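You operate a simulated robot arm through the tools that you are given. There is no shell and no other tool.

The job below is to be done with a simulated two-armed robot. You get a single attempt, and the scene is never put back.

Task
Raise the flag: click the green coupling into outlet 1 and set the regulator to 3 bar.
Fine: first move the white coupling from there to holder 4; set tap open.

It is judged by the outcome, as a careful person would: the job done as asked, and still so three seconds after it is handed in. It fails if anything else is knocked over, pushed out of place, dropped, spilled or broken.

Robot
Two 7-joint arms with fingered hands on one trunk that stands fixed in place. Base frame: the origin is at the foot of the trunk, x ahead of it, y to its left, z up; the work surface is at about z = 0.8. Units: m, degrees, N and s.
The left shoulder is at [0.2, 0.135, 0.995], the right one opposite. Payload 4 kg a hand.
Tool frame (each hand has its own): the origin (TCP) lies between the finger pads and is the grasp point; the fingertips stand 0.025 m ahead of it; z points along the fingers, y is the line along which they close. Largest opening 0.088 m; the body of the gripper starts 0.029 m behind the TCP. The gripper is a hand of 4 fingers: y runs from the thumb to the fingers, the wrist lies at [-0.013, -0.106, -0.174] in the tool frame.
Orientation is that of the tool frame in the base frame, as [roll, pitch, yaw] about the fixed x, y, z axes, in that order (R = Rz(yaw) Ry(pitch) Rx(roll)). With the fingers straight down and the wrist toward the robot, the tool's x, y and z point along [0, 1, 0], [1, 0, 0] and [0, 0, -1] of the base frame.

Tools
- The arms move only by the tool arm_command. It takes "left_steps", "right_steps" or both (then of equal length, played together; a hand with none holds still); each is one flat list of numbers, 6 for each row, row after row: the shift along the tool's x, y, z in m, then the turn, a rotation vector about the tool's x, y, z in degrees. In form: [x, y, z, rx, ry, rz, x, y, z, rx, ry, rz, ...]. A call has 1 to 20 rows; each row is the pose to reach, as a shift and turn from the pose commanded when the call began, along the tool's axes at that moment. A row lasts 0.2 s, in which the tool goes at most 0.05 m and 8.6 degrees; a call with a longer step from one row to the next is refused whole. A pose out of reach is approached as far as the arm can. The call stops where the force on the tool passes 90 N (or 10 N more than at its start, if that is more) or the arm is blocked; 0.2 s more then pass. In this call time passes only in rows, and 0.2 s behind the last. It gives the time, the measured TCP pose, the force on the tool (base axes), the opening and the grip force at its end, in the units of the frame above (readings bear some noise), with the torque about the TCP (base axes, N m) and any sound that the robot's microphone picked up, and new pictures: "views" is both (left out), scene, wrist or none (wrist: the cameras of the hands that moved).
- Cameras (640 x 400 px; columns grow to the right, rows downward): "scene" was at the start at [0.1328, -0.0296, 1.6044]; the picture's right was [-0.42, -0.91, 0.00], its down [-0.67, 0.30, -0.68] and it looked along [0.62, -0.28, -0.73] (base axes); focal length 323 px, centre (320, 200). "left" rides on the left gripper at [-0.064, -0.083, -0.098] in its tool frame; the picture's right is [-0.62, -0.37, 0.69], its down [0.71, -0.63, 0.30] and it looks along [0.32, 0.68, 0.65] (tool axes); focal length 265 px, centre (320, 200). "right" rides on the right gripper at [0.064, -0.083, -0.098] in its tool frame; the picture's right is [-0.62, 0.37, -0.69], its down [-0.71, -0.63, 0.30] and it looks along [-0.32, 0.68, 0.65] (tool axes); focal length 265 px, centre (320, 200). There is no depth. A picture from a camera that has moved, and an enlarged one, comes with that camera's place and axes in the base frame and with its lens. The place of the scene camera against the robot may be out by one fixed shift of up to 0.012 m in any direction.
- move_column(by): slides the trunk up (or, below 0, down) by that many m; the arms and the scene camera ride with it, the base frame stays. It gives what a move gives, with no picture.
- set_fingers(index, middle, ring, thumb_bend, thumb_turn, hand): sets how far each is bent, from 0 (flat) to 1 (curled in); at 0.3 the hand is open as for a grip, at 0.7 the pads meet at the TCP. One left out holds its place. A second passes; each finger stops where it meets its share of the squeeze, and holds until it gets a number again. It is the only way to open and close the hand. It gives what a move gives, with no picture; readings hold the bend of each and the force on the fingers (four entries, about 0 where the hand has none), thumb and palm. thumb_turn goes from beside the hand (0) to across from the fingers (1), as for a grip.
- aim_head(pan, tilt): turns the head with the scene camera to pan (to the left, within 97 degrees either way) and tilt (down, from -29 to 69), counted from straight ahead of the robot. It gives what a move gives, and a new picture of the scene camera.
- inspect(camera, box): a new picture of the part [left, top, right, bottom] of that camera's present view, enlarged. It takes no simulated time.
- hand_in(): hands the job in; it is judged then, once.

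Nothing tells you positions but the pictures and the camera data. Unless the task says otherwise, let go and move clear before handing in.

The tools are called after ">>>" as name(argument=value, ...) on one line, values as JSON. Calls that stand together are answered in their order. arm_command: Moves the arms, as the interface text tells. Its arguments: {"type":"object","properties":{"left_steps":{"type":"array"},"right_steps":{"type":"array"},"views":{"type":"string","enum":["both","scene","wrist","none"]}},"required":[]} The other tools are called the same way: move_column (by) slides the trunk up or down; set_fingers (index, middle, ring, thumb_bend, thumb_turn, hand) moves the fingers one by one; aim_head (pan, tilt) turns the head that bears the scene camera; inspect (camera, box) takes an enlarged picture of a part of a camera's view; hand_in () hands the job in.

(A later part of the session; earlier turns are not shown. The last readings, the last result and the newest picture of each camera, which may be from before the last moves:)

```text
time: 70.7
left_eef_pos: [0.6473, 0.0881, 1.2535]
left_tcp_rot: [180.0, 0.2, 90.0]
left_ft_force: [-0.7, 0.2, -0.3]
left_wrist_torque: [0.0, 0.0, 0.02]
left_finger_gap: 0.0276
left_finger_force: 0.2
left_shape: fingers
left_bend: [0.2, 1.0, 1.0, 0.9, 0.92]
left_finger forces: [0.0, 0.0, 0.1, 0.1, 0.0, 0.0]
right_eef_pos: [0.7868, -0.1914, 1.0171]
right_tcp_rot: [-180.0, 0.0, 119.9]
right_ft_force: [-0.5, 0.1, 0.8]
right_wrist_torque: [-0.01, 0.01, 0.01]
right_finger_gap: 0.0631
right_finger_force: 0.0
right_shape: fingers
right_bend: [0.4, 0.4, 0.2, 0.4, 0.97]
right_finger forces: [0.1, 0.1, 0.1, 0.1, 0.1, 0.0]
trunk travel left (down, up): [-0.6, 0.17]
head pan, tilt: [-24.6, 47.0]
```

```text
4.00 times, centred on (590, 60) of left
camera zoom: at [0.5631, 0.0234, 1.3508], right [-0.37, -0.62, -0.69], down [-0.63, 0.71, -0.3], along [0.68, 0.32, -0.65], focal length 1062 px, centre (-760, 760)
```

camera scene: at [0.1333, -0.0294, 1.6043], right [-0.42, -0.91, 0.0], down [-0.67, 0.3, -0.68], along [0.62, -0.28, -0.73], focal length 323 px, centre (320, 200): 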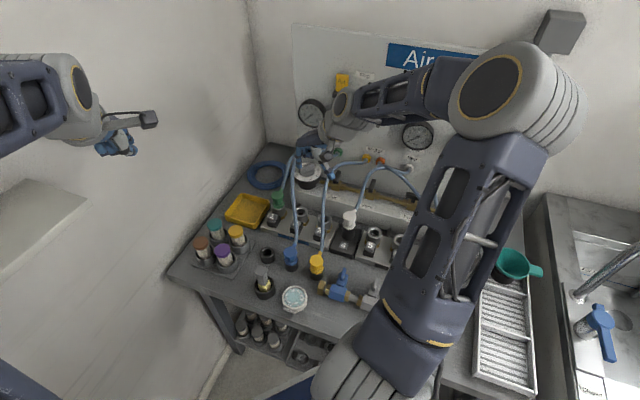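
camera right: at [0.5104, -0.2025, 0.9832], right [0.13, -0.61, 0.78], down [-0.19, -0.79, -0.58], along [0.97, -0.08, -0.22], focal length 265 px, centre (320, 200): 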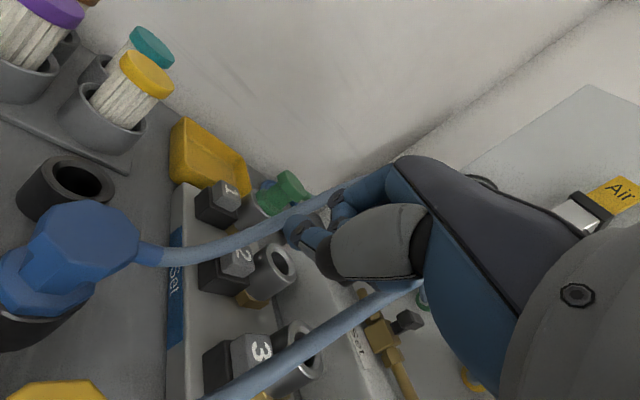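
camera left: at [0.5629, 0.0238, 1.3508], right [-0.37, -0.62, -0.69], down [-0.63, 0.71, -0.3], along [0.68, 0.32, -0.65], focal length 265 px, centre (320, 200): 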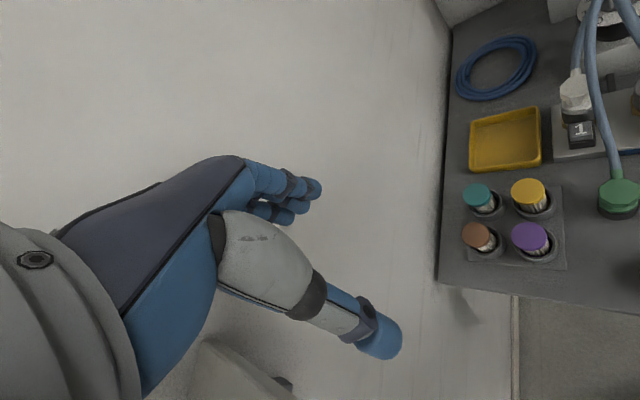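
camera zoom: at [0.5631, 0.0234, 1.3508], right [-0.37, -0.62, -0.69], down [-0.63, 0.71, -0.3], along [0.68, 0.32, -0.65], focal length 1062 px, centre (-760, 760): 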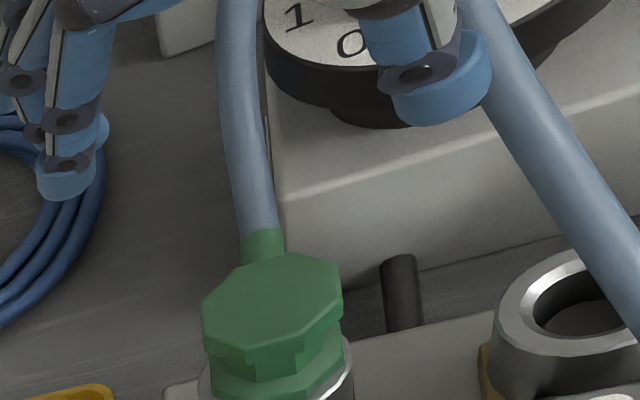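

>>> arm_command(right_steps=[0, 0, 0.04, 0, 0, 0, 0, 0, 0.08, 0, 0, 0, 0, 0, 0.105, 0, 0, 0, 0, 0, 0.121, 0, 0, 0], views="none")

>>> set_fingers(hand="right", index=0.7, middle=0.72, thumb_bend=0.7)

>>> inspect(camera="scene", box=[264, 174, 304, 224])

>>> inspect(camera="right", box=[170, 180, 370, 330])

```text
time: 71.7
left_eef_pos: [0.6467, 0.088, 1.253]
left_tcp_rot: [-180.0, -0.1, 90.0]
left_ft_force: [0.0, -0.1, -0.1]
left_wrist_torque: [0.01, 0.0, 0.02]
left_finger_gap: 0.0276
left_finger_force: 0.1
left_shape: fingers
left_bend: [0.2, 1.0, 1.0, 0.9, 0.92]
left_finger forces: [0.1, 0.0, 0.1, 0.1, 0.1, 0.1]
right_eef_pos: [0.787, -0.1923, 0.8984]
right_tcp_rot: [180.0, 0.0, 120.0]
right_ft_force: [0.1, 0.2, -0.5]
right_wrist_torque: [-0.01, -0.03, -0.03]
right_finger_gap: 0.0633
right_finger_force: 0.0
right_shape: fingers
right_bend: [0.4, 0.4, 0.2, 0.4, 0.97]
right_finger forces: [0.0, 0.0, 0.1, 0.1, 0.1, 0.0]
trunk travel left (down, up): [-0.6, 0.17]
head pan, tilt: [-24.6, 47.0]
```

```text
time: 72.7
left_eef_pos: [0.6478, 0.0881, 1.2517]
left_tcp_rot: [-179.9, 0.0, 90.0]
left_ft_force: [0.0, -0.5, 1.0]
left_wrist_torque: [-0.04, -0.01, 0.03]
left_finger_gap: 0.0276
left_finger_force: 0.1
left_shape: fingers
left_bend: [0.2, 1.0, 1.0, 0.9, 0.92]
left_finger forces: [0.0, 0.1, 0.0, 0.0, 0.0, 0.0]
right_eef_pos: [0.7875, -0.1919, 0.8983]
right_tcp_rot: [-180.0, 0.0, 120.0]
right_ft_force: [0.0, 0.5, 0.9]
right_wrist_torque: [-0.02, -0.03, 0.02]
right_finger_gap: 0.0285
right_finger_force: 12.8
right_shape: fingers
right_bend: [0.59, 0.62, 0.2, 0.56, 0.99]
right_finger forces: [6.2, 6.9, 0.0, 0.0, 12.5, 0.0]
trunk travel left (down, up): [-0.6, 0.17]
head pan, tilt: [-24.6, 47.0]
```

```text
8.00 times, centred on (284, 199) of scene
camera zoom: at [0.1329, -0.0296, 1.6044], right [-0.42, -0.91, 0.0], down [-0.67, 0.3, -0.68], along [0.62, -0.28, -0.73], focal length 2584 px, centre (608, 208)
```

zoom: 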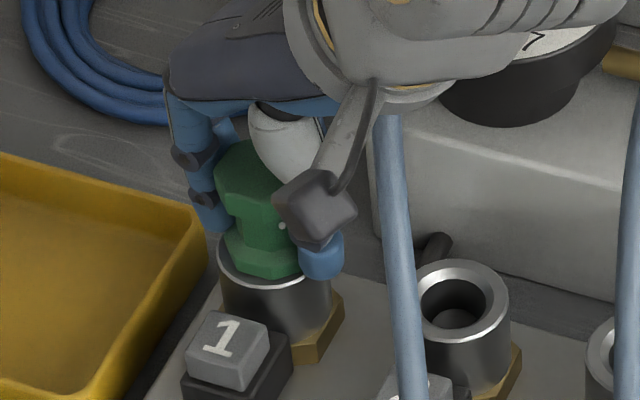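

```text
2.67 times, centred on (270, 255) of right
camera zoom: at [0.6831, -0.1787, 0.9982], right [0.63, -0.35, 0.69], down [-0.19, -0.93, -0.3], along [0.75, 0.06, -0.65], focal length 708 px, centre (453, 53)
```

zoom: 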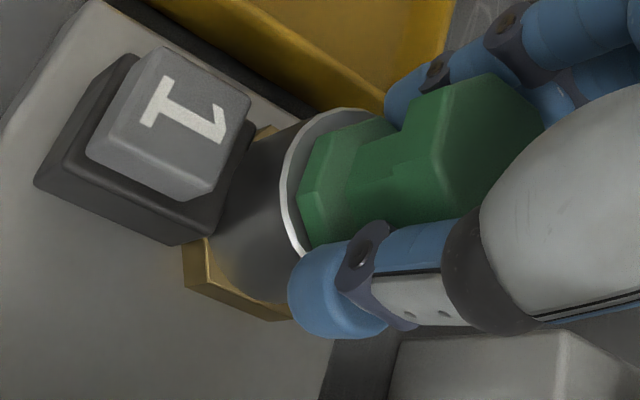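

The grip is even with no net force. I'll lift 3 mm so the flange clears the rim, then feel for the bore walls in each direction.

>>> arm_command(right_steps=[0, 0, -0.004, 0, 0, 0], views="none")

>>> arm_command(right_steps=[0.002, 0, 0, 0, 0, 0, 0.004, 0, 0, 0, 0, 0], views="none")

>>> arm_command(right_steps=[-0.004, 0, 0, 0, 0, 0, -0.008, 0, 0, 0, 0, 0], views="none")

>>> arm_command(right_steps=[0.004, 0.002, 0, 0, 0, 0, 0.004, 0.004, 0, 0, 0, 0], views="none")

>>> arm_command(right_steps=[0, -0.004, 0, 0, 0, 0, 0, -0.008, 0, 0, 0, 0], views="none")

```text
time: 73.1
left_eef_pos: [0.6462, 0.088, 1.2534]
left_tcp_rot: [-180.0, 0.0, 90.0]
left_ft_force: [-0.4, -1.0, 0.0]
left_wrist_torque: [0.0, -0.02, 0.01]
left_finger_gap: 0.0273
left_finger_force: 0.0
left_shape: fingers
left_bend: [0.2, 1.0, 1.0, 0.9, 0.92]
left_finger forces: [0.0, 0.0, 0.0, 0.0, 0.1, 0.0]
right_eef_pos: [0.7869, -0.192, 0.9016]
right_tcp_rot: [179.9, -0.1, 120.0]
right_ft_force: [2.1, -0.2, -0.5]
right_wrist_torque: [0.04, -0.17, 0.01]
right_finger_gap: 0.0242
right_finger_force: 12.0
right_shape: fingers
right_bend: [0.62, 0.63, 0.2, 0.58, 0.99]
right_finger forces: [7.7, 7.4, 0.0, 0.1, 9.0, 0.0]
trunk travel left (down, up): [-0.6, 0.17]
head pan, tilt: [-24.6, 47.0]
```

```text
time: 73.7
left_eef_pos: [0.6471, 0.0884, 1.2535]
left_tcp_rot: [179.9, -0.1, 90.0]
left_ft_force: [0.5, -0.8, -0.5]
left_wrist_torque: [-0.01, 0.04, -0.01]
left_finger_gap: 0.0275
left_finger_force: 0.0
left_shape: fingers
left_bend: [0.2, 1.0, 1.0, 0.9, 0.92]
left_finger forces: [0.0, 0.0, 0.0, 0.1, 0.0, 0.0]
right_eef_pos: [0.7854, -0.1891, 0.9021]
right_tcp_rot: [180.0, 0.2, 120.0]
right_ft_force: [5.4, -1.8, 0.5]
right_wrist_torque: [-0.13, -0.3, 0.01]
right_finger_gap: 0.0237
right_finger_force: 13.5
right_shape: fingers
right_bend: [0.62, 0.62, 0.2, 0.58, 1.0]
right_finger forces: [6.7, 11.7, 0.0, 0.0, 9.1, 0.0]
trunk travel left (down, up): [-0.6, 0.17]
head pan, tilt: [-24.6, 47.0]
```

```text
time: 74.3
left_eef_pos: [0.6468, 0.0883, 1.2524]
left_tcp_rot: [180.0, 0.0, 90.0]
left_ft_force: [-0.3, 0.2, 0.1]
left_wrist_torque: [0.01, -0.02, -0.01]
left_finger_gap: 0.0274
left_finger_force: 0.0
left_shape: fingers
left_bend: [0.2, 1.0, 1.0, 0.9, 0.92]
left_finger forces: [0.1, 0.0, 0.1, 0.1, 0.1, 0.0]
right_eef_pos: [0.7882, -0.1949, 0.9027]
right_tcp_rot: [-180.0, 0.0, 120.0]
right_ft_force: [-0.6, 3.9, 2.5]
right_wrist_torque: [0.09, -0.04, -0.02]
right_finger_gap: 0.0231
right_finger_force: 13.4
right_shape: fingers
right_bend: [0.62, 0.63, 0.2, 0.59, 0.98]
right_finger forces: [9.4, 5.9, 0.1, 0.0, 11.3, 0.0]
trunk travel left (down, up): [-0.6, 0.17]
head pan, tilt: [-24.6, 47.0]
```

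```text
time: 74.9
left_eef_pos: [0.6465, 0.0877, 1.2532]
left_tcp_rot: [-180.0, -0.1, 90.1]
left_ft_force: [0.0, 0.1, -0.6]
left_wrist_torque: [0.0, -0.01, -0.02]
left_finger_gap: 0.0277
left_finger_force: 0.1
left_shape: fingers
left_bend: [0.2, 1.0, 1.0, 0.9, 0.92]
left_finger forces: [0.0, 0.0, 0.1, 0.0, 0.0, 0.0]
right_eef_pos: [0.7904, -0.1899, 0.9036]
right_tcp_rot: [180.0, 0.1, 120.1]
right_ft_force: [-0.6, -0.7, 2.3]
right_wrist_torque: [-0.05, -0.01, 0.01]
right_finger_gap: 0.0227
right_finger_force: 14.2
right_shape: fingers
right_bend: [0.62, 0.63, 0.2, 0.58, 0.98]
right_finger forces: [7.9, 7.2, 0.1, 0.0, 13.2, 0.1]
trunk travel left (down, up): [-0.6, 0.17]
head pan, tilt: [-24.6, 47.0]
```

```text
time: 75.5
left_eef_pos: [0.6477, 0.0884, 1.2526]
left_tcp_rot: [-179.9, -0.1, 90.0]
left_ft_force: [-0.1, 0.2, 0.2]
left_wrist_torque: [0.02, -0.02, 0.0]
left_finger_gap: 0.0276
left_finger_force: 0.1
left_shape: fingers
left_bend: [0.2, 1.0, 1.0, 0.9, 0.92]
left_finger forces: [0.1, 0.1, 0.0, 0.0, 0.1, 0.0]
right_eef_pos: [0.7848, -0.1937, 0.9029]
right_tcp_rot: [179.8, 0.1, 120.0]
right_ft_force: [7.7, 1.3, 2.3]
right_wrist_torque: [0.09, -0.4, -0.07]
right_finger_gap: 0.0217
right_finger_force: 15.4
right_shape: fingers
right_bend: [0.6, 0.61, 0.2, 0.6, 0.99]
right_finger forces: [10.9, 10.8, 0.0, 0.0, 9.0, 0.0]
trunk travel left (down, up): [-0.6, 0.17]
head pan, tilt: [-24.6, 47.0]
```

The side forces put the bore's centre about 1.8 mm further toward the finger side than my grip position. I'll move there and lower onto the seat again.

>>> arm_command(right_steps=[-0.0003, 0.003, 0, 0, 0, 0, -0.0003, 0.0058, 0, 0, 0, 0], views="none")

>>> arm_command(right_steps=[0, 0, 0.003, 0, 0, 0, 0, 0, 0.006, 0, 0, 0, 0, 0, 0.009, 0, 0, 0], views="none")

>>> inspect(camera="scene", box=[264, 184, 304, 234])

>>> inspect(camera="right", box=[170, 180, 370, 330])

```text
time: 76.1
left_eef_pos: [0.6451, 0.0889, 1.2525]
left_tcp_rot: [179.9, 0.0, 89.9]
left_ft_force: [-0.1, -0.7, 0.5]
left_wrist_torque: [0.01, 0.02, -0.02]
left_finger_gap: 0.0277
left_finger_force: 0.1
left_shape: fingers
left_bend: [0.2, 1.0, 1.0, 0.9, 0.92]
left_finger forces: [0.0, 0.0, 0.0, 0.0, 0.0, 0.0]
right_eef_pos: [0.787, -0.1913, 0.902]
right_tcp_rot: [180.0, 0.0, 120.0]
right_ft_force: [-1.2, -2.4, 5.9]
right_wrist_torque: [-0.08, -0.04, -0.06]
right_finger_gap: 0.0213
right_finger_force: 16.1
right_shape: fingers
right_bend: [0.62, 0.63, 0.2, 0.6, 0.98]
right_finger forces: [8.0, 8.1, 0.0, 0.2, 16.8, 0.1]
trunk travel left (down, up): [-0.6, 0.17]
head pan, tilt: [-24.6, 47.0]
```

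```text
time: 76.9
left_eef_pos: [0.6452, 0.0887, 1.2545]
left_tcp_rot: [179.9, 0.0, 90.0]
left_ft_force: [-0.4, -1.1, 0.9]
left_wrist_torque: [0.0, 0.02, 0.02]
left_finger_gap: 0.0279
left_finger_force: 0.1
left_shape: fingers
left_bend: [0.2, 1.0, 1.0, 0.9, 0.92]
left_finger forces: [0.0, 0.0, 0.0, 0.1, 0.1, 0.0]
right_eef_pos: [0.7906, -0.19, 0.9001]
right_tcp_rot: [179.3, 0.3, 120.0]
right_ft_force: [-6.4, 0.8, 55.4]
right_wrist_torque: [0.3, -0.07, 0.01]
right_finger_gap: 0.0225
right_finger_force: 35.7
right_shape: fingers
right_bend: [0.64, 0.65, 0.2, 0.59, 0.98]
right_finger forces: [37.3, 8.3, 0.1, 0.0, 25.7, 0.0]
trunk travel left (down, up): [-0.6, 0.17]
head pan, tilt: [-24.6, 47.0]
```

```text
8.00 times, centred on (284, 209) of scene
camera zoom: at [0.1309, -0.0291, 1.6053], right [-0.42, -0.91, 0.0], down [-0.66, 0.3, -0.68], along [0.62, -0.28, -0.73], focal length 2584 px, centre (608, 128)
```

zoom: 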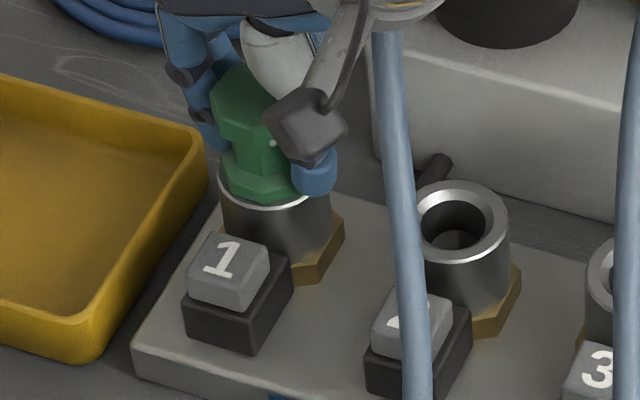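

```text
2.67 times, centred on (270, 255) of right
camera zoom: at [0.6855, -0.1764, 0.9983], right [0.62, -0.35, 0.7], down [-0.19, -0.93, -0.31], along [0.76, 0.06, -0.64], focal length 708 px, centre (453, 53)
```

zoom: 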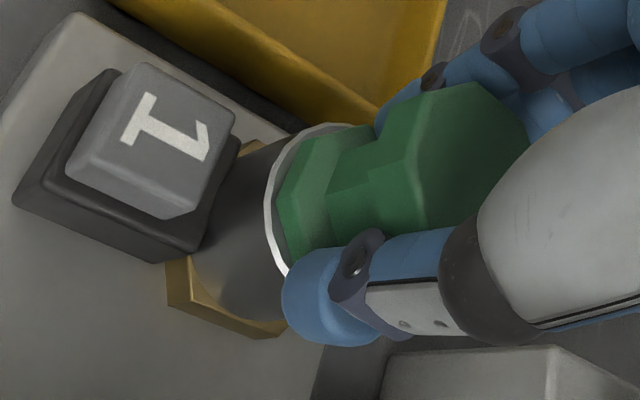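

The position now matches where the white coupling sat, but the grip loads it unevenly. I'll relieve the load, release it carefully without shifting it, and check its position before pressing dead-centre with the index.

>>> arm_command(right_steps=[0, 0, -0.004, 0, 0, 0, 0, 0, -0.0075, 0, 0, 0], views="none")

>>> set_fingers(hand="right", index=0.5, middle=0.5, thumb_bend=0.48)

>>> set_fingers(hand="right", index=0.38, middle=0.38, thumb_bend=0.38)

>>> arm_command(right_steps=[0, 0, -0.03, 0, 0, 0, 0, 0, -0.06, 0, 0, 0, 0, 0, -0.09, 0, 0, 0, 0, 0, -0.12, 0, 0, 0], views="none")

>>> inspect(camera="scene", box=[264, 184, 304, 234])

>>> inspect(camera="left", box=[540, 50, 640, 150])

>>> inspect(camera="right", box=[140, 200, 300, 320])

```text
time: 77.5
left_eef_pos: [0.6462, 0.088, 1.2524]
left_tcp_rot: [-179.9, -0.1, 90.0]
left_ft_force: [0.5, 0.6, -0.6]
left_wrist_torque: [-0.01, 0.01, -0.02]
left_finger_gap: 0.0274
left_finger_force: 0.0
left_shape: fingers
left_bend: [0.2, 1.0, 1.0, 0.9, 0.92]
left_finger forces: [0.0, 0.0, 0.0, 0.1, 0.0, 0.0]
right_eef_pos: [0.7878, -0.1904, 0.9003]
right_tcp_rot: [180.0, -0.1, 120.0]
right_ft_force: [4.8, 0.2, 26.8]
right_wrist_torque: [0.21, -0.44, -0.01]
right_finger_gap: 0.0218
right_finger_force: 24.0
right_shape: fingers
right_bend: [0.62, 0.63, 0.2, 0.59, 0.98]
right_finger forces: [22.4, 11.4, 0.1, 0.0, 15.1, 0.0]
trunk travel left (down, up): [-0.6, 0.17]
head pan, tilt: [-24.6, 47.0]
```

```text
time: 78.5
left_eef_pos: [0.6472, 0.0875, 1.2531]
left_tcp_rot: [-180.0, 0.0, 90.0]
left_ft_force: [-0.4, 0.1, 0.3]
left_wrist_torque: [0.01, -0.01, 0.02]
left_finger_gap: 0.0277
left_finger_force: 0.1
left_shape: fingers
left_bend: [0.2, 1.0, 1.0, 0.9, 0.92]
left_finger forces: [0.0, 0.0, 0.1, 0.0, 0.0, 0.0]
right_eef_pos: [0.7867, -0.1909, 0.9014]
right_tcp_rot: [-179.9, 0.0, 119.9]
right_ft_force: [-5.0, 1.6, 23.9]
right_wrist_torque: [0.33, -0.1, 0.02]
right_finger_gap: 0.0304
right_finger_force: 14.0
right_shape: fingers
right_bend: [0.6, 0.5, 0.2, 0.48, 0.98]
right_finger forces: [27.0, 0.0, 0.0, 0.0, 0.0, 0.2]
trunk travel left (down, up): [-0.6, 0.17]
head pan, tilt: [-24.6, 47.0]
```

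```text
time: 79.5
left_eef_pos: [0.6473, 0.0873, 1.2519]
left_tcp_rot: [179.9, -0.1, 90.0]
left_ft_force: [-0.3, -0.8, -0.1]
left_wrist_torque: [0.0, -0.01, 0.0]
left_finger_gap: 0.0277
left_finger_force: 0.1
left_shape: fingers
left_bend: [0.2, 1.0, 1.0, 0.9, 0.92]
left_finger forces: [0.0, 0.1, 0.1, 0.0, 0.0, 0.0]
right_eef_pos: [0.7889, -0.1922, 0.9001]
right_tcp_rot: [-180.0, 0.0, 120.1]
right_ft_force: [0.3, -0.1, 0.7]
right_wrist_torque: [0.0, -0.01, 0.0]
right_finger_gap: 0.0673
right_finger_force: 0.1
right_shape: fingers
right_bend: [0.38, 0.38, 0.2, 0.38, 0.97]
right_finger forces: [0.0, 0.0, 0.0, 0.1, 0.0, 0.1]
trunk travel left (down, up): [-0.6, 0.17]
head pan, tilt: [-24.6, 47.0]
```

```text
time: 80.5
left_eef_pos: [0.6473, 0.0875, 1.252]
left_tcp_rot: [-179.9, 0.0, 89.9]
left_ft_force: [0.0, 0.5, 0.0]
left_wrist_torque: [0.01, 0.0, 0.0]
left_finger_gap: 0.0275
left_finger_force: 0.1
left_shape: fingers
left_bend: [0.2, 1.0, 1.0, 0.9, 0.92]
left_finger forces: [0.0, 0.0, 0.0, 0.0, 0.0, 0.0]
right_eef_pos: [0.788, -0.1909, 1.0203]
right_tcp_rot: [-180.0, -0.1, 120.0]
right_ft_force: [-0.3, 0.5, -0.3]
right_wrist_torque: [-0.01, 0.0, 0.03]
right_finger_gap: 0.0671
right_finger_force: 0.1
right_shape: fingers
right_bend: [0.38, 0.38, 0.2, 0.38, 0.97]
right_finger forces: [0.0, 0.0, 0.0, 0.0, 0.0, 0.0]
trunk travel left (down, up): [-0.6, 0.17]
head pan, tilt: [-24.6, 47.0]
```

```text
8.00 times, centred on (284, 209) of scene
camera zoom: at [0.133, -0.0297, 1.6043], right [-0.42, -0.91, 0.0], down [-0.67, 0.3, -0.68], along [0.62, -0.28, -0.73], focal length 2584 px, centre (608, 128)
```

zoom: 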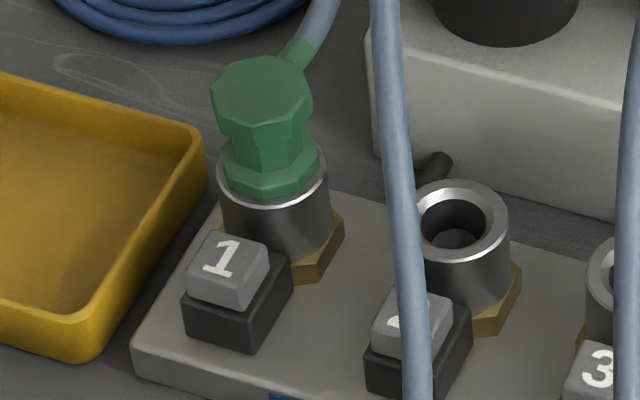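

```text
4.00 times, centred on (590, 100) of left
camera zoom: at [0.5632, 0.0233, 1.3507], right [-0.37, -0.62, -0.69], down [-0.63, 0.71, -0.3], along [0.68, 0.32, -0.65], focal length 1062 px, centre (-760, 600)
```

zoom: 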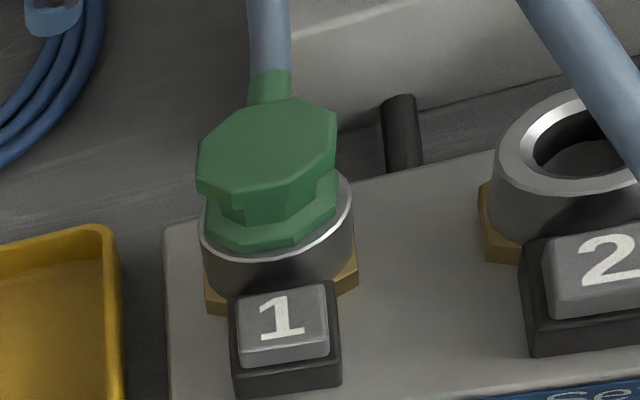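

```text
3.33 times, centred on (220, 260) of right
camera zoom: at [0.6845, -0.1775, 1.1201], right [0.63, -0.35, 0.69], down [-0.19, -0.93, -0.3], along [0.75, 0.06, -0.65], focal length 885 px, centre (653, 0)
```

zoom: 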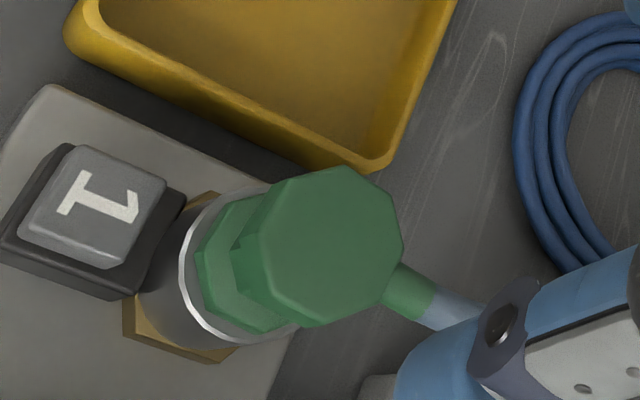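

The coupling now matches the white one's lateral position exactly. I'll form the index pointer again and line it up over the centre of the top face.

>>> set_fingers(hand="right", index=0.5, middle=1.0, ring=1.0, thumb_bend=0.0, thumb_turn=0.98)

>>> arm_command(right_steps=[-0.0022, -0.017, 0.0, 0, 0, 0, -0.0045, -0.0341, 0.02, 0, 0, 0, -0.0045, -0.0341, 0.05, 0, 0, 0, -0.0045, -0.0341, 0.077, 0, 0, 0], views="none")

>>> inspect(camera="left", box=[540, 50, 640, 150])

>>> inspect(camera="scene", box=[264, 184, 304, 234])

>>> inspect(camera="right", box=[200, 150, 380, 280])

```text
time: 81.5
left_eef_pos: [0.6462, 0.0874, 1.254]
left_tcp_rot: [-180.0, 0.1, 89.9]
left_ft_force: [0.3, -0.2, -0.9]
left_wrist_torque: [-0.02, 0.04, 0.0]
left_finger_gap: 0.0277
left_finger_force: 0.1
left_shape: fingers
left_bend: [0.2, 1.0, 1.0, 0.9, 0.92]
left_finger forces: [0.0, 0.1, 0.0, 0.0, 0.0, 0.1]
right_eef_pos: [0.7884, -0.1908, 1.0206]
right_tcp_rot: [-180.0, 0.0, 120.0]
right_ft_force: [0.7, 0.3, 0.1]
right_wrist_torque: [0.0, 0.01, 0.03]
right_finger_gap: 0.0797
right_finger_force: 0.1
right_shape: fingers
right_bend: [0.5, 1.0, 1.0, 0.0, 0.93]
right_finger forces: [0.1, 0.0, 0.1, 0.1, 0.0, 0.1]
trunk travel left (down, up): [-0.6, 0.17]
head pan, tilt: [-24.6, 47.0]
```

```text
time: 82.5
left_eef_pos: [0.6457, 0.0885, 1.2529]
left_tcp_rot: [179.9, 0.0, 90.0]
left_ft_force: [0.3, 0.4, 0.7]
left_wrist_torque: [0.0, 0.03, 0.05]
left_finger_gap: 0.0278
left_finger_force: 0.1
left_shape: fingers
left_bend: [0.2, 1.0, 1.0, 0.9, 0.92]
left_finger forces: [0.0, 0.0, 0.0, 0.0, 0.0, 0.0]
right_eef_pos: [0.7611, -0.2108, 0.945]
right_tcp_rot: [180.0, 0.0, 120.0]
right_ft_force: [-0.3, 0.2, 0.4]
right_wrist_torque: [-0.02, 0.01, -0.01]
right_finger_gap: 0.0798
right_finger_force: 0.1
right_shape: fingers
right_bend: [0.5, 1.0, 1.0, 0.0, 0.93]
right_finger forces: [0.0, 0.1, 0.0, 0.0, 0.0, 0.0]
trunk travel left (down, up): [-0.6, 0.17]
head pan, tilt: [-24.6, 47.0]
```

```text
4.00 times, centred on (590, 100) of left
camera zoom: at [0.563, 0.0234, 1.3508], right [-0.37, -0.62, -0.69], down [-0.63, 0.71, -0.3], along [0.68, 0.32, -0.65], focal length 1062 px, centre (-760, 600)
```

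zoom: 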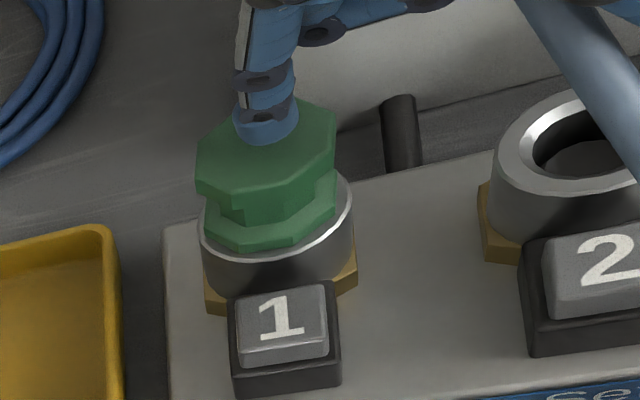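

```text
8.00 times, centred on (284, 209) of scene
camera zoom: at [0.1327, -0.0296, 1.6044], right [-0.42, -0.91, 0.0], down [-0.66, 0.3, -0.68], along [0.62, -0.28, -0.73], focal length 2584 px, centre (608, 128)
```

zoom: 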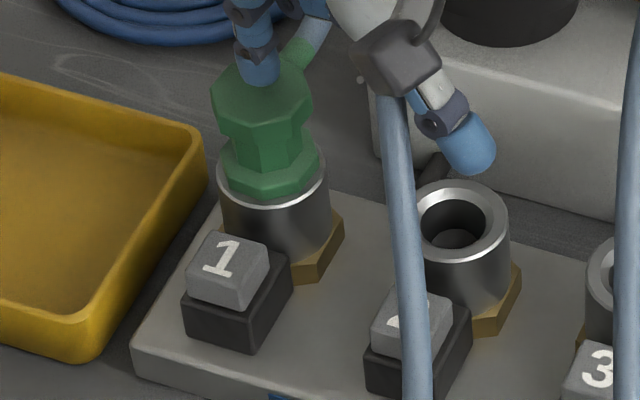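

```text
3.08 times, centred on (290, 215) of right
camera zoom: at [0.6569, -0.1985, 1.0441], right [0.63, -0.35, 0.69], down [-0.19, -0.93, -0.3], along [0.75, 0.06, -0.65], focal length 817 px, centre (412, 154)
```

zoom: 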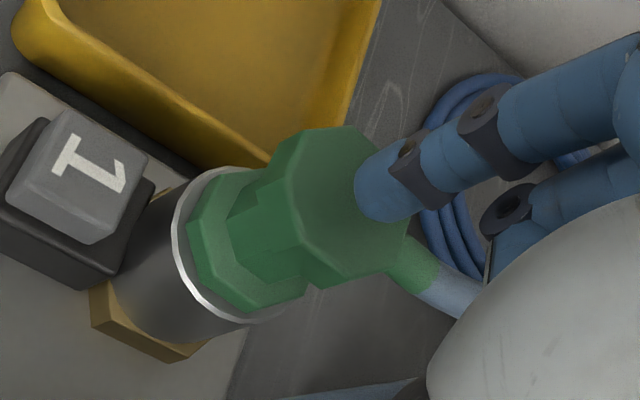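

The tip is aligned within about 1–2 mm. Pressing straight down in small steps.

>>> arm_command(right_steps=[0, 0, 0.006, 0, 0, 0, 0, 0, 0.01, 0, 0, 0, 0, 0, 0.013, 0, 0, 0, 0, 0, 0.016, 0, 0, 0], views="none")

>>> inspect(camera="left", box=[540, 50, 640, 150])

>>> inspect(camera="scene", box=[264, 184, 304, 234])

```text
time: 83.5
left_eef_pos: [0.6462, 0.0876, 1.2554]
left_tcp_rot: [179.8, 0.0, 90.0]
left_ft_force: [0.4, -0.4, -0.4]
left_wrist_torque: [0.02, -0.02, -0.02]
left_finger_gap: 0.0276
left_finger_force: 0.0
left_shape: fingers
left_bend: [0.2, 1.0, 1.0, 0.9, 0.92]
left_finger forces: [0.0, 0.0, 0.0, 0.0, 0.0, 0.0]
right_eef_pos: [0.7655, -0.2119, 0.937]
right_tcp_rot: [179.1, 0.6, 120.0]
right_ft_force: [-7.2, -0.6, 71.1]
right_wrist_torque: [1.56, -1.2, 0.16]
right_finger_gap: 0.0758
right_finger_force: 35.3
right_shape: fingers
right_bend: [0.53, 1.0, 1.0, 0.0, 0.93]
right_finger forces: [70.5, 0.0, 0.0, 0.0, 0.1, 0.1]
trunk travel left (down, up): [-0.6, 0.17]
head pan, tilt: [-24.6, 47.0]
```

```text
4.00 times, centred on (590, 100) of left
camera zoom: at [0.561, 0.0238, 1.3527], right [-0.37, -0.62, -0.69], down [-0.63, 0.71, -0.31], along [0.68, 0.32, -0.65], focal length 1062 px, centre (-760, 600)
```

zoom: 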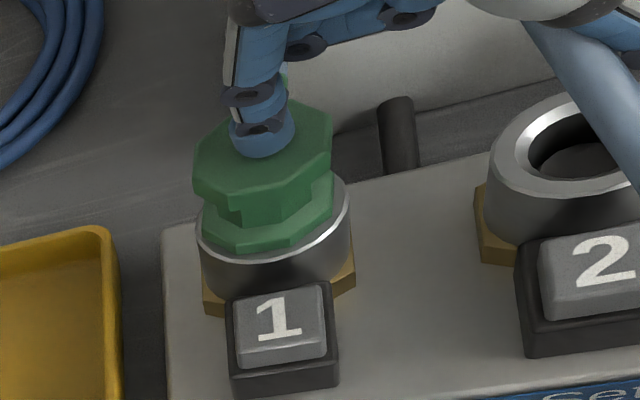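

```text
8.00 times, centred on (284, 209) of scene
camera zoom: at [0.1304, -0.0291, 1.6056], right [-0.42, -0.91, 0.0], down [-0.66, 0.3, -0.68], along [0.62, -0.28, -0.73], focal length 2584 px, centre (608, 128)
```

zoom: 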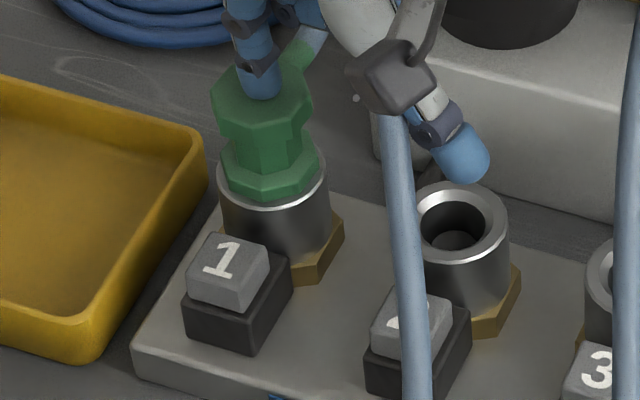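

Even a centred 71 N doesn't latch it, so I must be missing something. I'll lift off and park the right hand near its starting place, so the properly latched orange coupling is unobstructed for comparison.

>>> arm_command(right_steps=[0, 0, -0.02, 0, 0, 0, 0, 0, -0.06, 0, 0, 0, 0, 0, -0.1, 0, 0, 0, 0, -0.02, -0.14, 0, 0, 0, -0.005, -0.06, -0.18, 0, 0, 4, -0.01, -0.1, -0.21, 0, 0, 8, -0.015, -0.145, -0.23, 0, 0, 12, -0.02, -0.19, -0.24, 0, 0, 16, -0.02, -0.235, -0.25, 0, 0, 20, -0.02, -0.28, -0.25, 0, 0, 25, -0.02, -0.32, -0.25, 0, 0, 30], views="both")

>>> inspect(camera="scene", box=[264, 184, 304, 234])

>>> inspect(camera="scene", box=[405, 215, 455, 275])

```text
refused: row 5 steps farther than a row can; nothing moved
```

```text
8.00 times, centred on (284, 209) of scene
camera zoom: at [0.1304, -0.0291, 1.6056], right [-0.42, -0.91, 0.0], down [-0.66, 0.3, -0.68], along [0.62, -0.28, -0.73], focal length 2584 px, centre (608, 128)
```

zoom: 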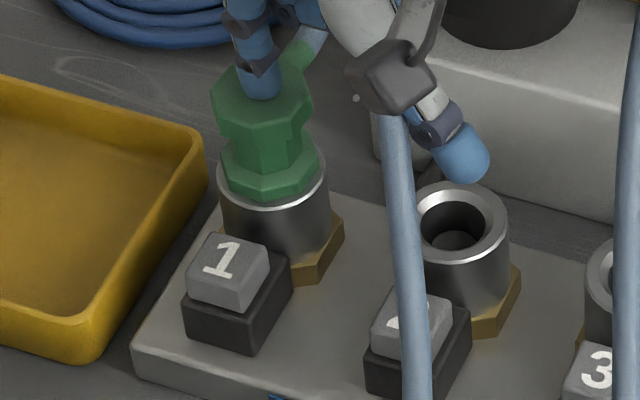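

```text
6.67 times, centred on (430, 245) of scene
camera zoom: at [0.1304, -0.0291, 1.6056], right [-0.42, -0.91, 0.0], down [-0.66, 0.3, -0.68], along [0.62, -0.28, -0.73], focal length 2153 px, centre (-413, -100)
```

zoom: 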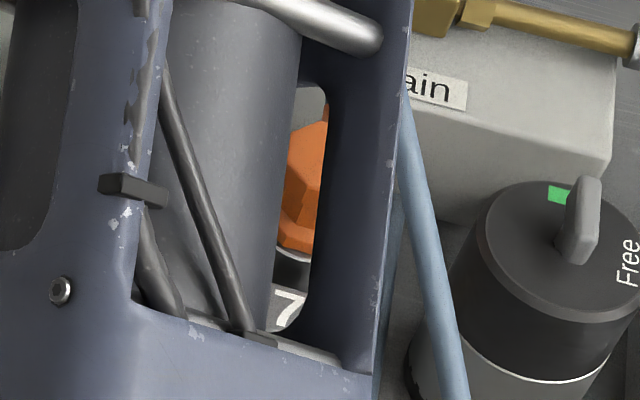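

The move was refused because one step was too long. I also notice a black drum near outlet 7 with a lever and the word "Free". I'll retreat with shorter steps and look at both.

>>> arm_command(right_steps=[0, 0, -0.02, 0, 0, 0, 0, 0, -0.06, 0, 0, 0, 0, 0, -0.1, 0, 0, 0, 0, -0.02, -0.14, 0, 0, 0, -0.003, -0.05, -0.17, 0, 0, 4, -0.006, -0.085, -0.195, 0, 0, 8, -0.01, -0.125, -0.215, 0, 0, 12, -0.013, -0.165, -0.23, 0, 0, 16, -0.016, -0.205, -0.24, 0, 0, 20, -0.018, -0.245, -0.25, 0, 0, 25, -0.02, -0.285, -0.25, 0, 0, 30, -0.02, -0.32, -0.25, 0, 0, 30], views="both")

>>> inspect(camera="scene", box=[264, 184, 304, 234])

>>> inspect(camera="scene", box=[405, 205, 495, 295])

```text
time: 86.1
left_eef_pos: [0.6478, 0.088, 1.2527]
left_tcp_rot: [-179.9, 0.0, 90.1]
left_ft_force: [0.1, 0.5, 0.1]
left_wrist_torque: [-0.02, 0.05, 0.01]
left_finger_gap: 0.0277
left_finger_force: 0.0
left_shape: fingers
left_bend: [0.2, 1.0, 1.0, 0.9, 0.92]
left_finger forces: [0.0, 0.0, 0.0, 0.0, 0.0, 0.0]
right_eef_pos: [0.4947, -0.3892, 1.1772]
right_tcp_rot: [-180.0, 0.0, 89.9]
right_ft_force: [-0.2, -0.4, 0.5]
right_wrist_torque: [-0.02, 0.02, 0.02]
right_finger_gap: 0.0798
right_finger_force: 0.0
right_shape: fingers
right_bend: [0.5, 1.0, 1.0, 0.0, 0.93]
right_finger forces: [0.0, 0.0, 0.0, 0.1, 0.0, 0.1]
trunk travel left (down, up): [-0.6, 0.17]
head pan, tilt: [-24.6, 47.0]
camera scene: at [0.1331, -0.0295, 1.6043], right [-0.42, -0.91, 0.0], down [-0.67, 0.3, -0.68], along [0.62, -0.28, -0.73], focal length 323 px, centre (320, 200)
camera right: at [0.4118, -0.3256, 1.2773], right [0.37, -0.62, 0.69], down [-0.63, -0.71, -0.3], along [0.68, -0.32, -0.65], focal length 265 px, centre (320, 200)
```

scene: 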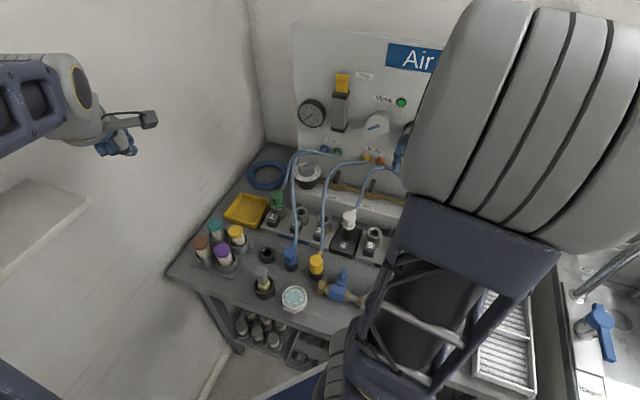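
right: 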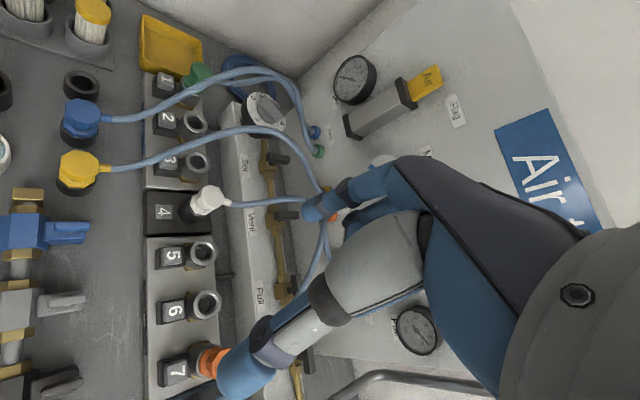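

```text
8.00 times, centred on (284, 209) of scene
camera zoom: at [0.1331, -0.0295, 1.6043], right [-0.42, -0.91, 0.0], down [-0.67, 0.3, -0.68], along [0.62, -0.28, -0.73], focal length 2584 px, centre (608, 128)
```

zoom: 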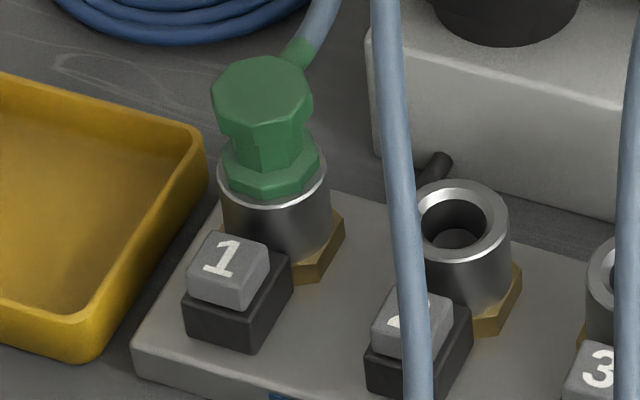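

```text
4.44 times, centred on (450, 250) of scene
camera zoom: at [0.1331, -0.0295, 1.6043], right [-0.42, -0.91, 0.0], down [-0.67, 0.3, -0.68], along [0.62, -0.28, -0.73], focal length 1435 px, centre (-258, -22)
```

zoom: 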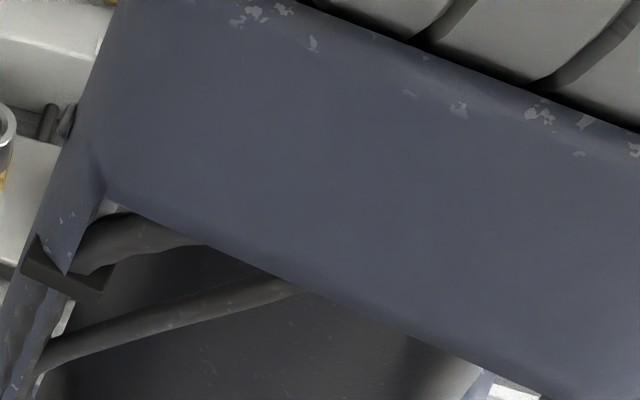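

>>> inspect(camera="right", box=[150, 325, 250, 400])

>>> inspect(camera="right", box=[145, 55, 225, 110])

>>> inspect(camera="right", box=[150, 170, 250, 240])

>>> inspect(camera="scene", box=[295, 90, 400, 160])

```text
5.33 times, centred on (200, 362) of right
camera zoom: at [0.4118, -0.3256, 1.2773], right [0.37, -0.62, 0.69], down [-0.63, -0.71, -0.3], along [0.68, -0.32, -0.65], focal length 1416 px, centre (960, -667)
```

zoom: 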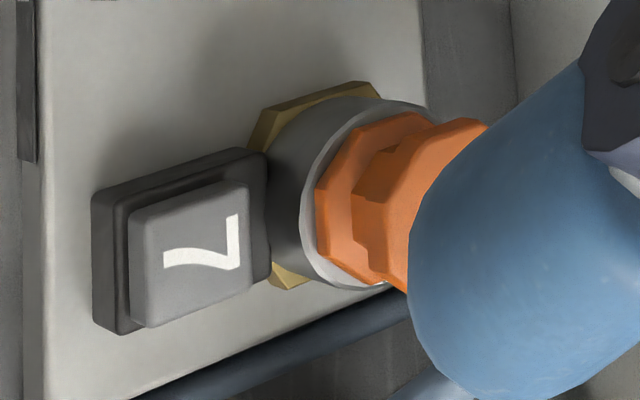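

```text
7.27 times, centred on (185, 82) of right
camera zoom: at [0.4118, -0.3256, 1.2773], right [0.37, -0.62, 0.69], down [-0.63, -0.71, -0.3], along [0.68, -0.32, -0.65], focal length 1930 px, centre (1302, 1054)
```

zoom: 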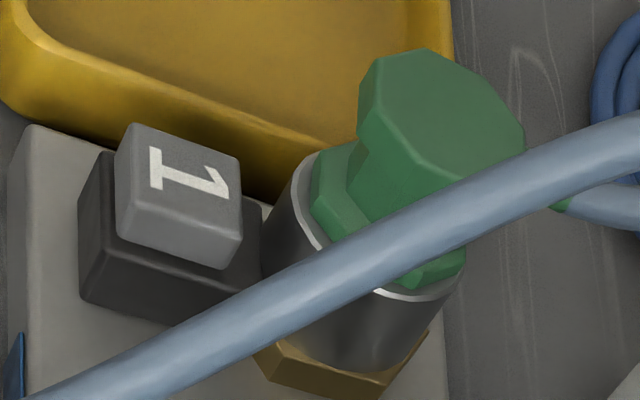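

```text
5.71 times, centred on (200, 205) of right
camera zoom: at [0.4118, -0.3256, 1.2773], right [0.37, -0.62, 0.69], down [-0.63, -0.71, -0.3], along [0.68, -0.32, -0.65], focal length 1517 px, centre (1006, 171)
```

zoom: 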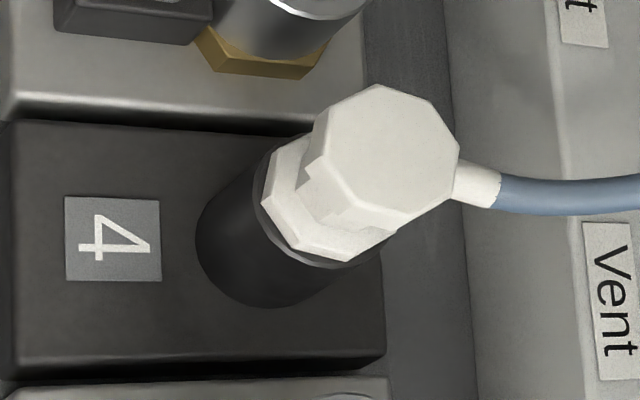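

```text
5.71 times, centred on (348, 125) of scene
camera zoom: at [0.1331, -0.0295, 1.6043], right [-0.42, -0.91, 0.0], down [-0.67, 0.3, -0.68], along [0.62, -0.28, -0.73], focal length 1845 px, centre (163, 629)
```

zoom: 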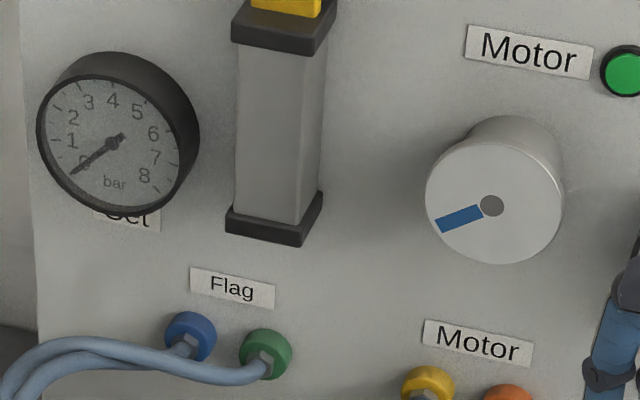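

The latched orange one and the green look alike from here, but I need a sharper comparison. I'll move the right arm to where it left the orange coupling visible to the scene camera earlier.

>>> arm_command(right_steps=[0.02, 0.023, 0.01, 0, 0, -6, 0.038, 0.045, 0.025, 0, 0, -12, 0.055, 0.067, 0.045, 0, 0, -18, 0.072, 0.088, 0.06, 0, 0, -24, 0.09, 0.105, 0.077, 0, 0, -30], views="scene")

>>> inspect(camera="scene", box=[405, 215, 455, 275])

```text
time: 87.3
left_eef_pos: [0.6471, 0.0882, 1.2532]
left_tcp_rot: [180.0, 0.0, 90.0]
left_ft_force: [0.5, 0.3, 0.7]
left_wrist_torque: [-0.01, -0.03, 0.01]
left_finger_gap: 0.0275
left_finger_force: 0.0
left_shape: fingers
left_bend: [0.2, 1.0, 1.0, 0.9, 0.92]
left_finger forces: [0.0, 0.0, 0.0, 0.1, 0.0, 0.0]
right_eef_pos: [0.5989, -0.3005, 1.1005]
right_tcp_rot: [-179.9, 0.0, 120.1]
right_ft_force: [0.5, 0.2, 0.1]
right_wrist_torque: [-0.03, 0.0, -0.04]
right_finger_gap: 0.0797
right_finger_force: 0.0
right_shape: fingers
right_bend: [0.5, 1.0, 1.0, 0.0, 0.93]
right_finger forces: [0.0, 0.0, 0.1, 0.0, 0.0, 0.0]
trunk travel left (down, up): [-0.6, 0.17]
head pan, tilt: [-24.6, 47.0]
camera scene: at [0.1326, -0.0295, 1.6044], right [-0.42, -0.91, 0.0], down [-0.66, 0.3, -0.68], along [0.62, -0.28, -0.73], focal length 323 px, centre (320, 200)
```

scene: 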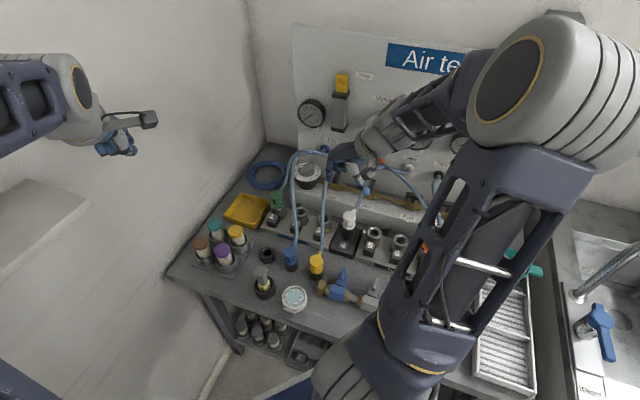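

```text
6.67 times, centred on (430, 245) of scene
camera zoom: at [0.1326, -0.0295, 1.6044], right [-0.42, -0.91, 0.0], down [-0.66, 0.3, -0.68], along [0.62, -0.28, -0.73], focal length 2153 px, centre (-413, -100)
```

zoom: 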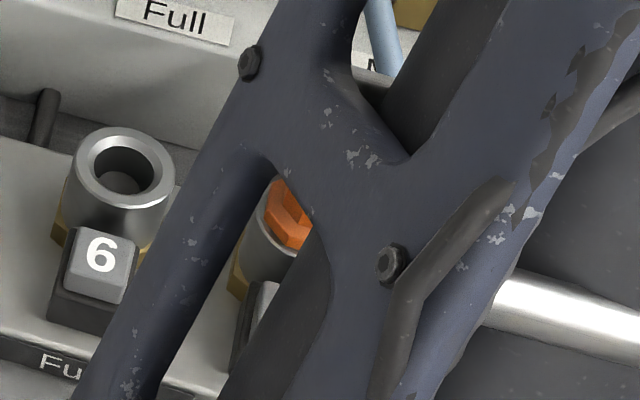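

Still blocked. The wrist camera can give a like-for-like view instead: I'll shift the right hand along the row so its camera sees outlet 7 from the same relative pose as my earlier view of outlet 1.

>>> arm_command(right_steps=[-0.0142, -0.0379, 0, 0, 0, 0, -0.0284, -0.0757, 0, 0, 0, 0, -0.0426, -0.1136, 0, 0, 0, 0, -0.0568, -0.1514, 0, 0, 0, 0, -0.0709, -0.1893, 0, 0, 0, 0, -0.0851, -0.2271, 0.003, 0, 0, 0, -0.0993, -0.265, 0.006, 0, 0, 0, -0.1135, -0.3028, 0.01, 0, 0, 0, -0.1277, -0.3407, 0.0148, 0, 0, 0], views="wrist")

>>> inspect(camera="right", box=[210, 170, 280, 225])

```text
time: 89.3
left_eef_pos: [0.6464, 0.0881, 1.2538]
left_tcp_rot: [-180.0, 0.0, 90.0]
left_ft_force: [0.4, -0.1, -0.9]
left_wrist_torque: [0.02, -0.03, 0.02]
left_finger_gap: 0.0278
left_finger_force: 0.0
left_shape: fingers
left_bend: [0.2, 1.0, 1.0, 0.9, 0.92]
left_finger forces: [0.0, 0.0, 0.0, 0.1, 0.0, 0.0]
right_eef_pos: [0.3673, -0.5814, 1.0849]
right_tcp_rot: [-179.9, 0.0, 119.9]
right_ft_force: [0.6, 0.1, 0.5]
right_wrist_torque: [0.01, 0.04, 0.02]
right_finger_gap: 0.0795
right_finger_force: 0.1
right_shape: fingers
right_bend: [0.5, 1.0, 1.0, 0.0, 0.93]
right_finger forces: [0.0, 0.0, 0.1, 0.0, 0.0, 0.0]
trunk travel left (down, up): [-0.6, 0.17]
head pan, tilt: [-24.6, 47.0]
camera right: at [0.2644, -0.5677, 1.1856], right [0.63, -0.35, 0.69], down [-0.19, -0.93, -0.3], along [0.75, 0.06, -0.65], focal length 265 px, centre (320, 200)
```

right: 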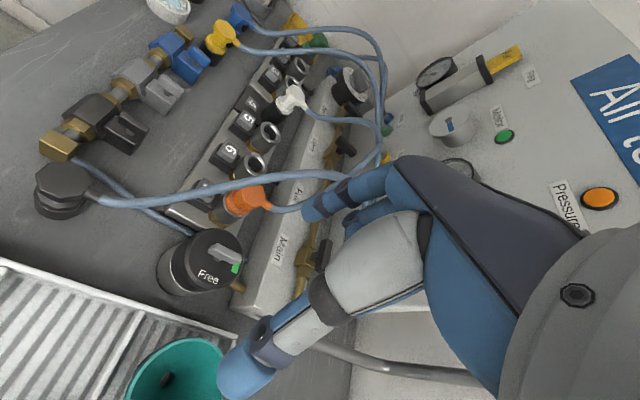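

```text
7.27 times, centred on (245, 198) of right
camera zoom: at [0.2644, -0.5677, 1.1856], right [0.63, -0.35, 0.69], down [-0.19, -0.93, -0.3], along [0.75, 0.06, -0.65], focal length 1930 px, centre (866, 218)
```

zoom: 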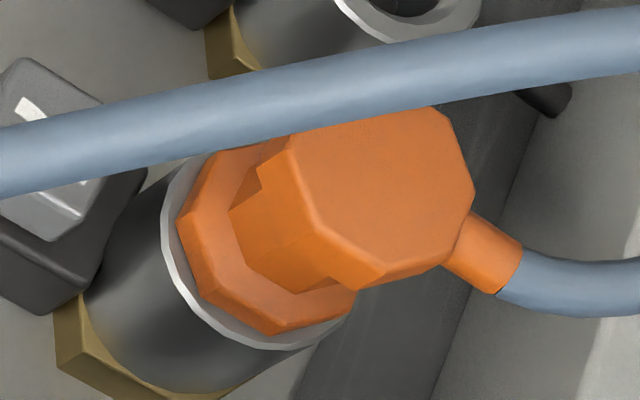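

From the same relative viewpoint, the green flange sits at the same height as the latched orange one, so its depth is right. My last press was centred and may have engaged it, so I'll go back and repeat the gentle pull test.

>>> arm_command(right_steps=[0.0142, 0.0379, 0, 0, 0, 0, 0.0284, 0.0757, 0, 0, 0, 0, 0.0426, 0.1136, 0, 0, 0, 0, 0.0568, 0.1514, 0, 0, 0, 0, 0.0709, 0.1893, 0, 0, 0, 0, 0.0851, 0.2271, 0, 0, 0, 0, 0.0993, 0.265, 0, 0, 0, 0, 0.1135, 0.3028, 0, 0, 0, 0, 0.1277, 0.3407, 0, 0, 0, 0, 0.13, 0.385, 0, 0, 0, 0, 0.13, 0.43, 0, 0, 0, 0, 0.129, 0.475, 0, 0, 0, 0, 0.128, 0.52, 0.01, 0, 0, 0, 0.1275, 0.56, 0.03, 0, 0, 0], views="none")

>>> set_fingers(hand="right", index=0.4, middle=0.4, ring=0.2, thumb_bend=0.4, thumb_turn=0.98)

```text
time: 92.3
left_eef_pos: [0.646, 0.0873, 1.2537]
left_tcp_rot: [-179.9, 0.0, 90.0]
left_ft_force: [-0.7, -0.6, 0.3]
left_wrist_torque: [0.02, 0.0, -0.01]
left_finger_gap: 0.0275
left_finger_force: 0.0
left_shape: fingers
left_bend: [0.2, 1.0, 1.0, 0.9, 0.92]
left_finger forces: [0.0, 0.0, 0.0, 0.0, 0.0, 0.1]
right_eef_pos: [0.7895, -0.1912, 1.0572]
right_tcp_rot: [-180.0, 0.0, 120.1]
right_ft_force: [-0.1, -0.4, -0.5]
right_wrist_torque: [-0.03, -0.01, 0.02]
right_finger_gap: 0.0798
right_finger_force: 0.1
right_shape: fingers
right_bend: [0.5, 1.0, 1.0, 0.0, 0.93]
right_finger forces: [0.0, 0.0, 0.0, 0.1, 0.1, 0.0]
trunk travel left (down, up): [-0.6, 0.17]
head pan, tilt: [-24.6, 47.0]
```

```text
time: 93.3
left_eef_pos: [0.6457, 0.0889, 1.2523]
left_tcp_rot: [-180.0, -0.1, 90.0]
left_ft_force: [-0.3, -0.5, -0.4]
left_wrist_torque: [0.01, 0.02, -0.02]
left_finger_gap: 0.0273
left_finger_force: 0.1
left_shape: fingers
left_bend: [0.2, 1.0, 1.0, 0.9, 0.92]
left_finger forces: [0.1, 0.0, 0.0, 0.1, 0.0, 0.0]
right_eef_pos: [0.7887, -0.1903, 1.0556]
right_tcp_rot: [180.0, 0.0, 120.1]
right_ft_force: [0.7, -0.1, 0.1]
right_wrist_torque: [0.0, -0.02, 0.0]
right_finger_gap: 0.0636
right_finger_force: 0.1
right_shape: fingers
right_bend: [0.4, 0.4, 0.2, 0.4, 0.97]
right_finger forces: [0.0, 0.0, 0.0, 0.1, 0.0, 0.1]
trunk travel left (down, up): [-0.6, 0.17]
head pan, tilt: [-24.6, 47.0]
```

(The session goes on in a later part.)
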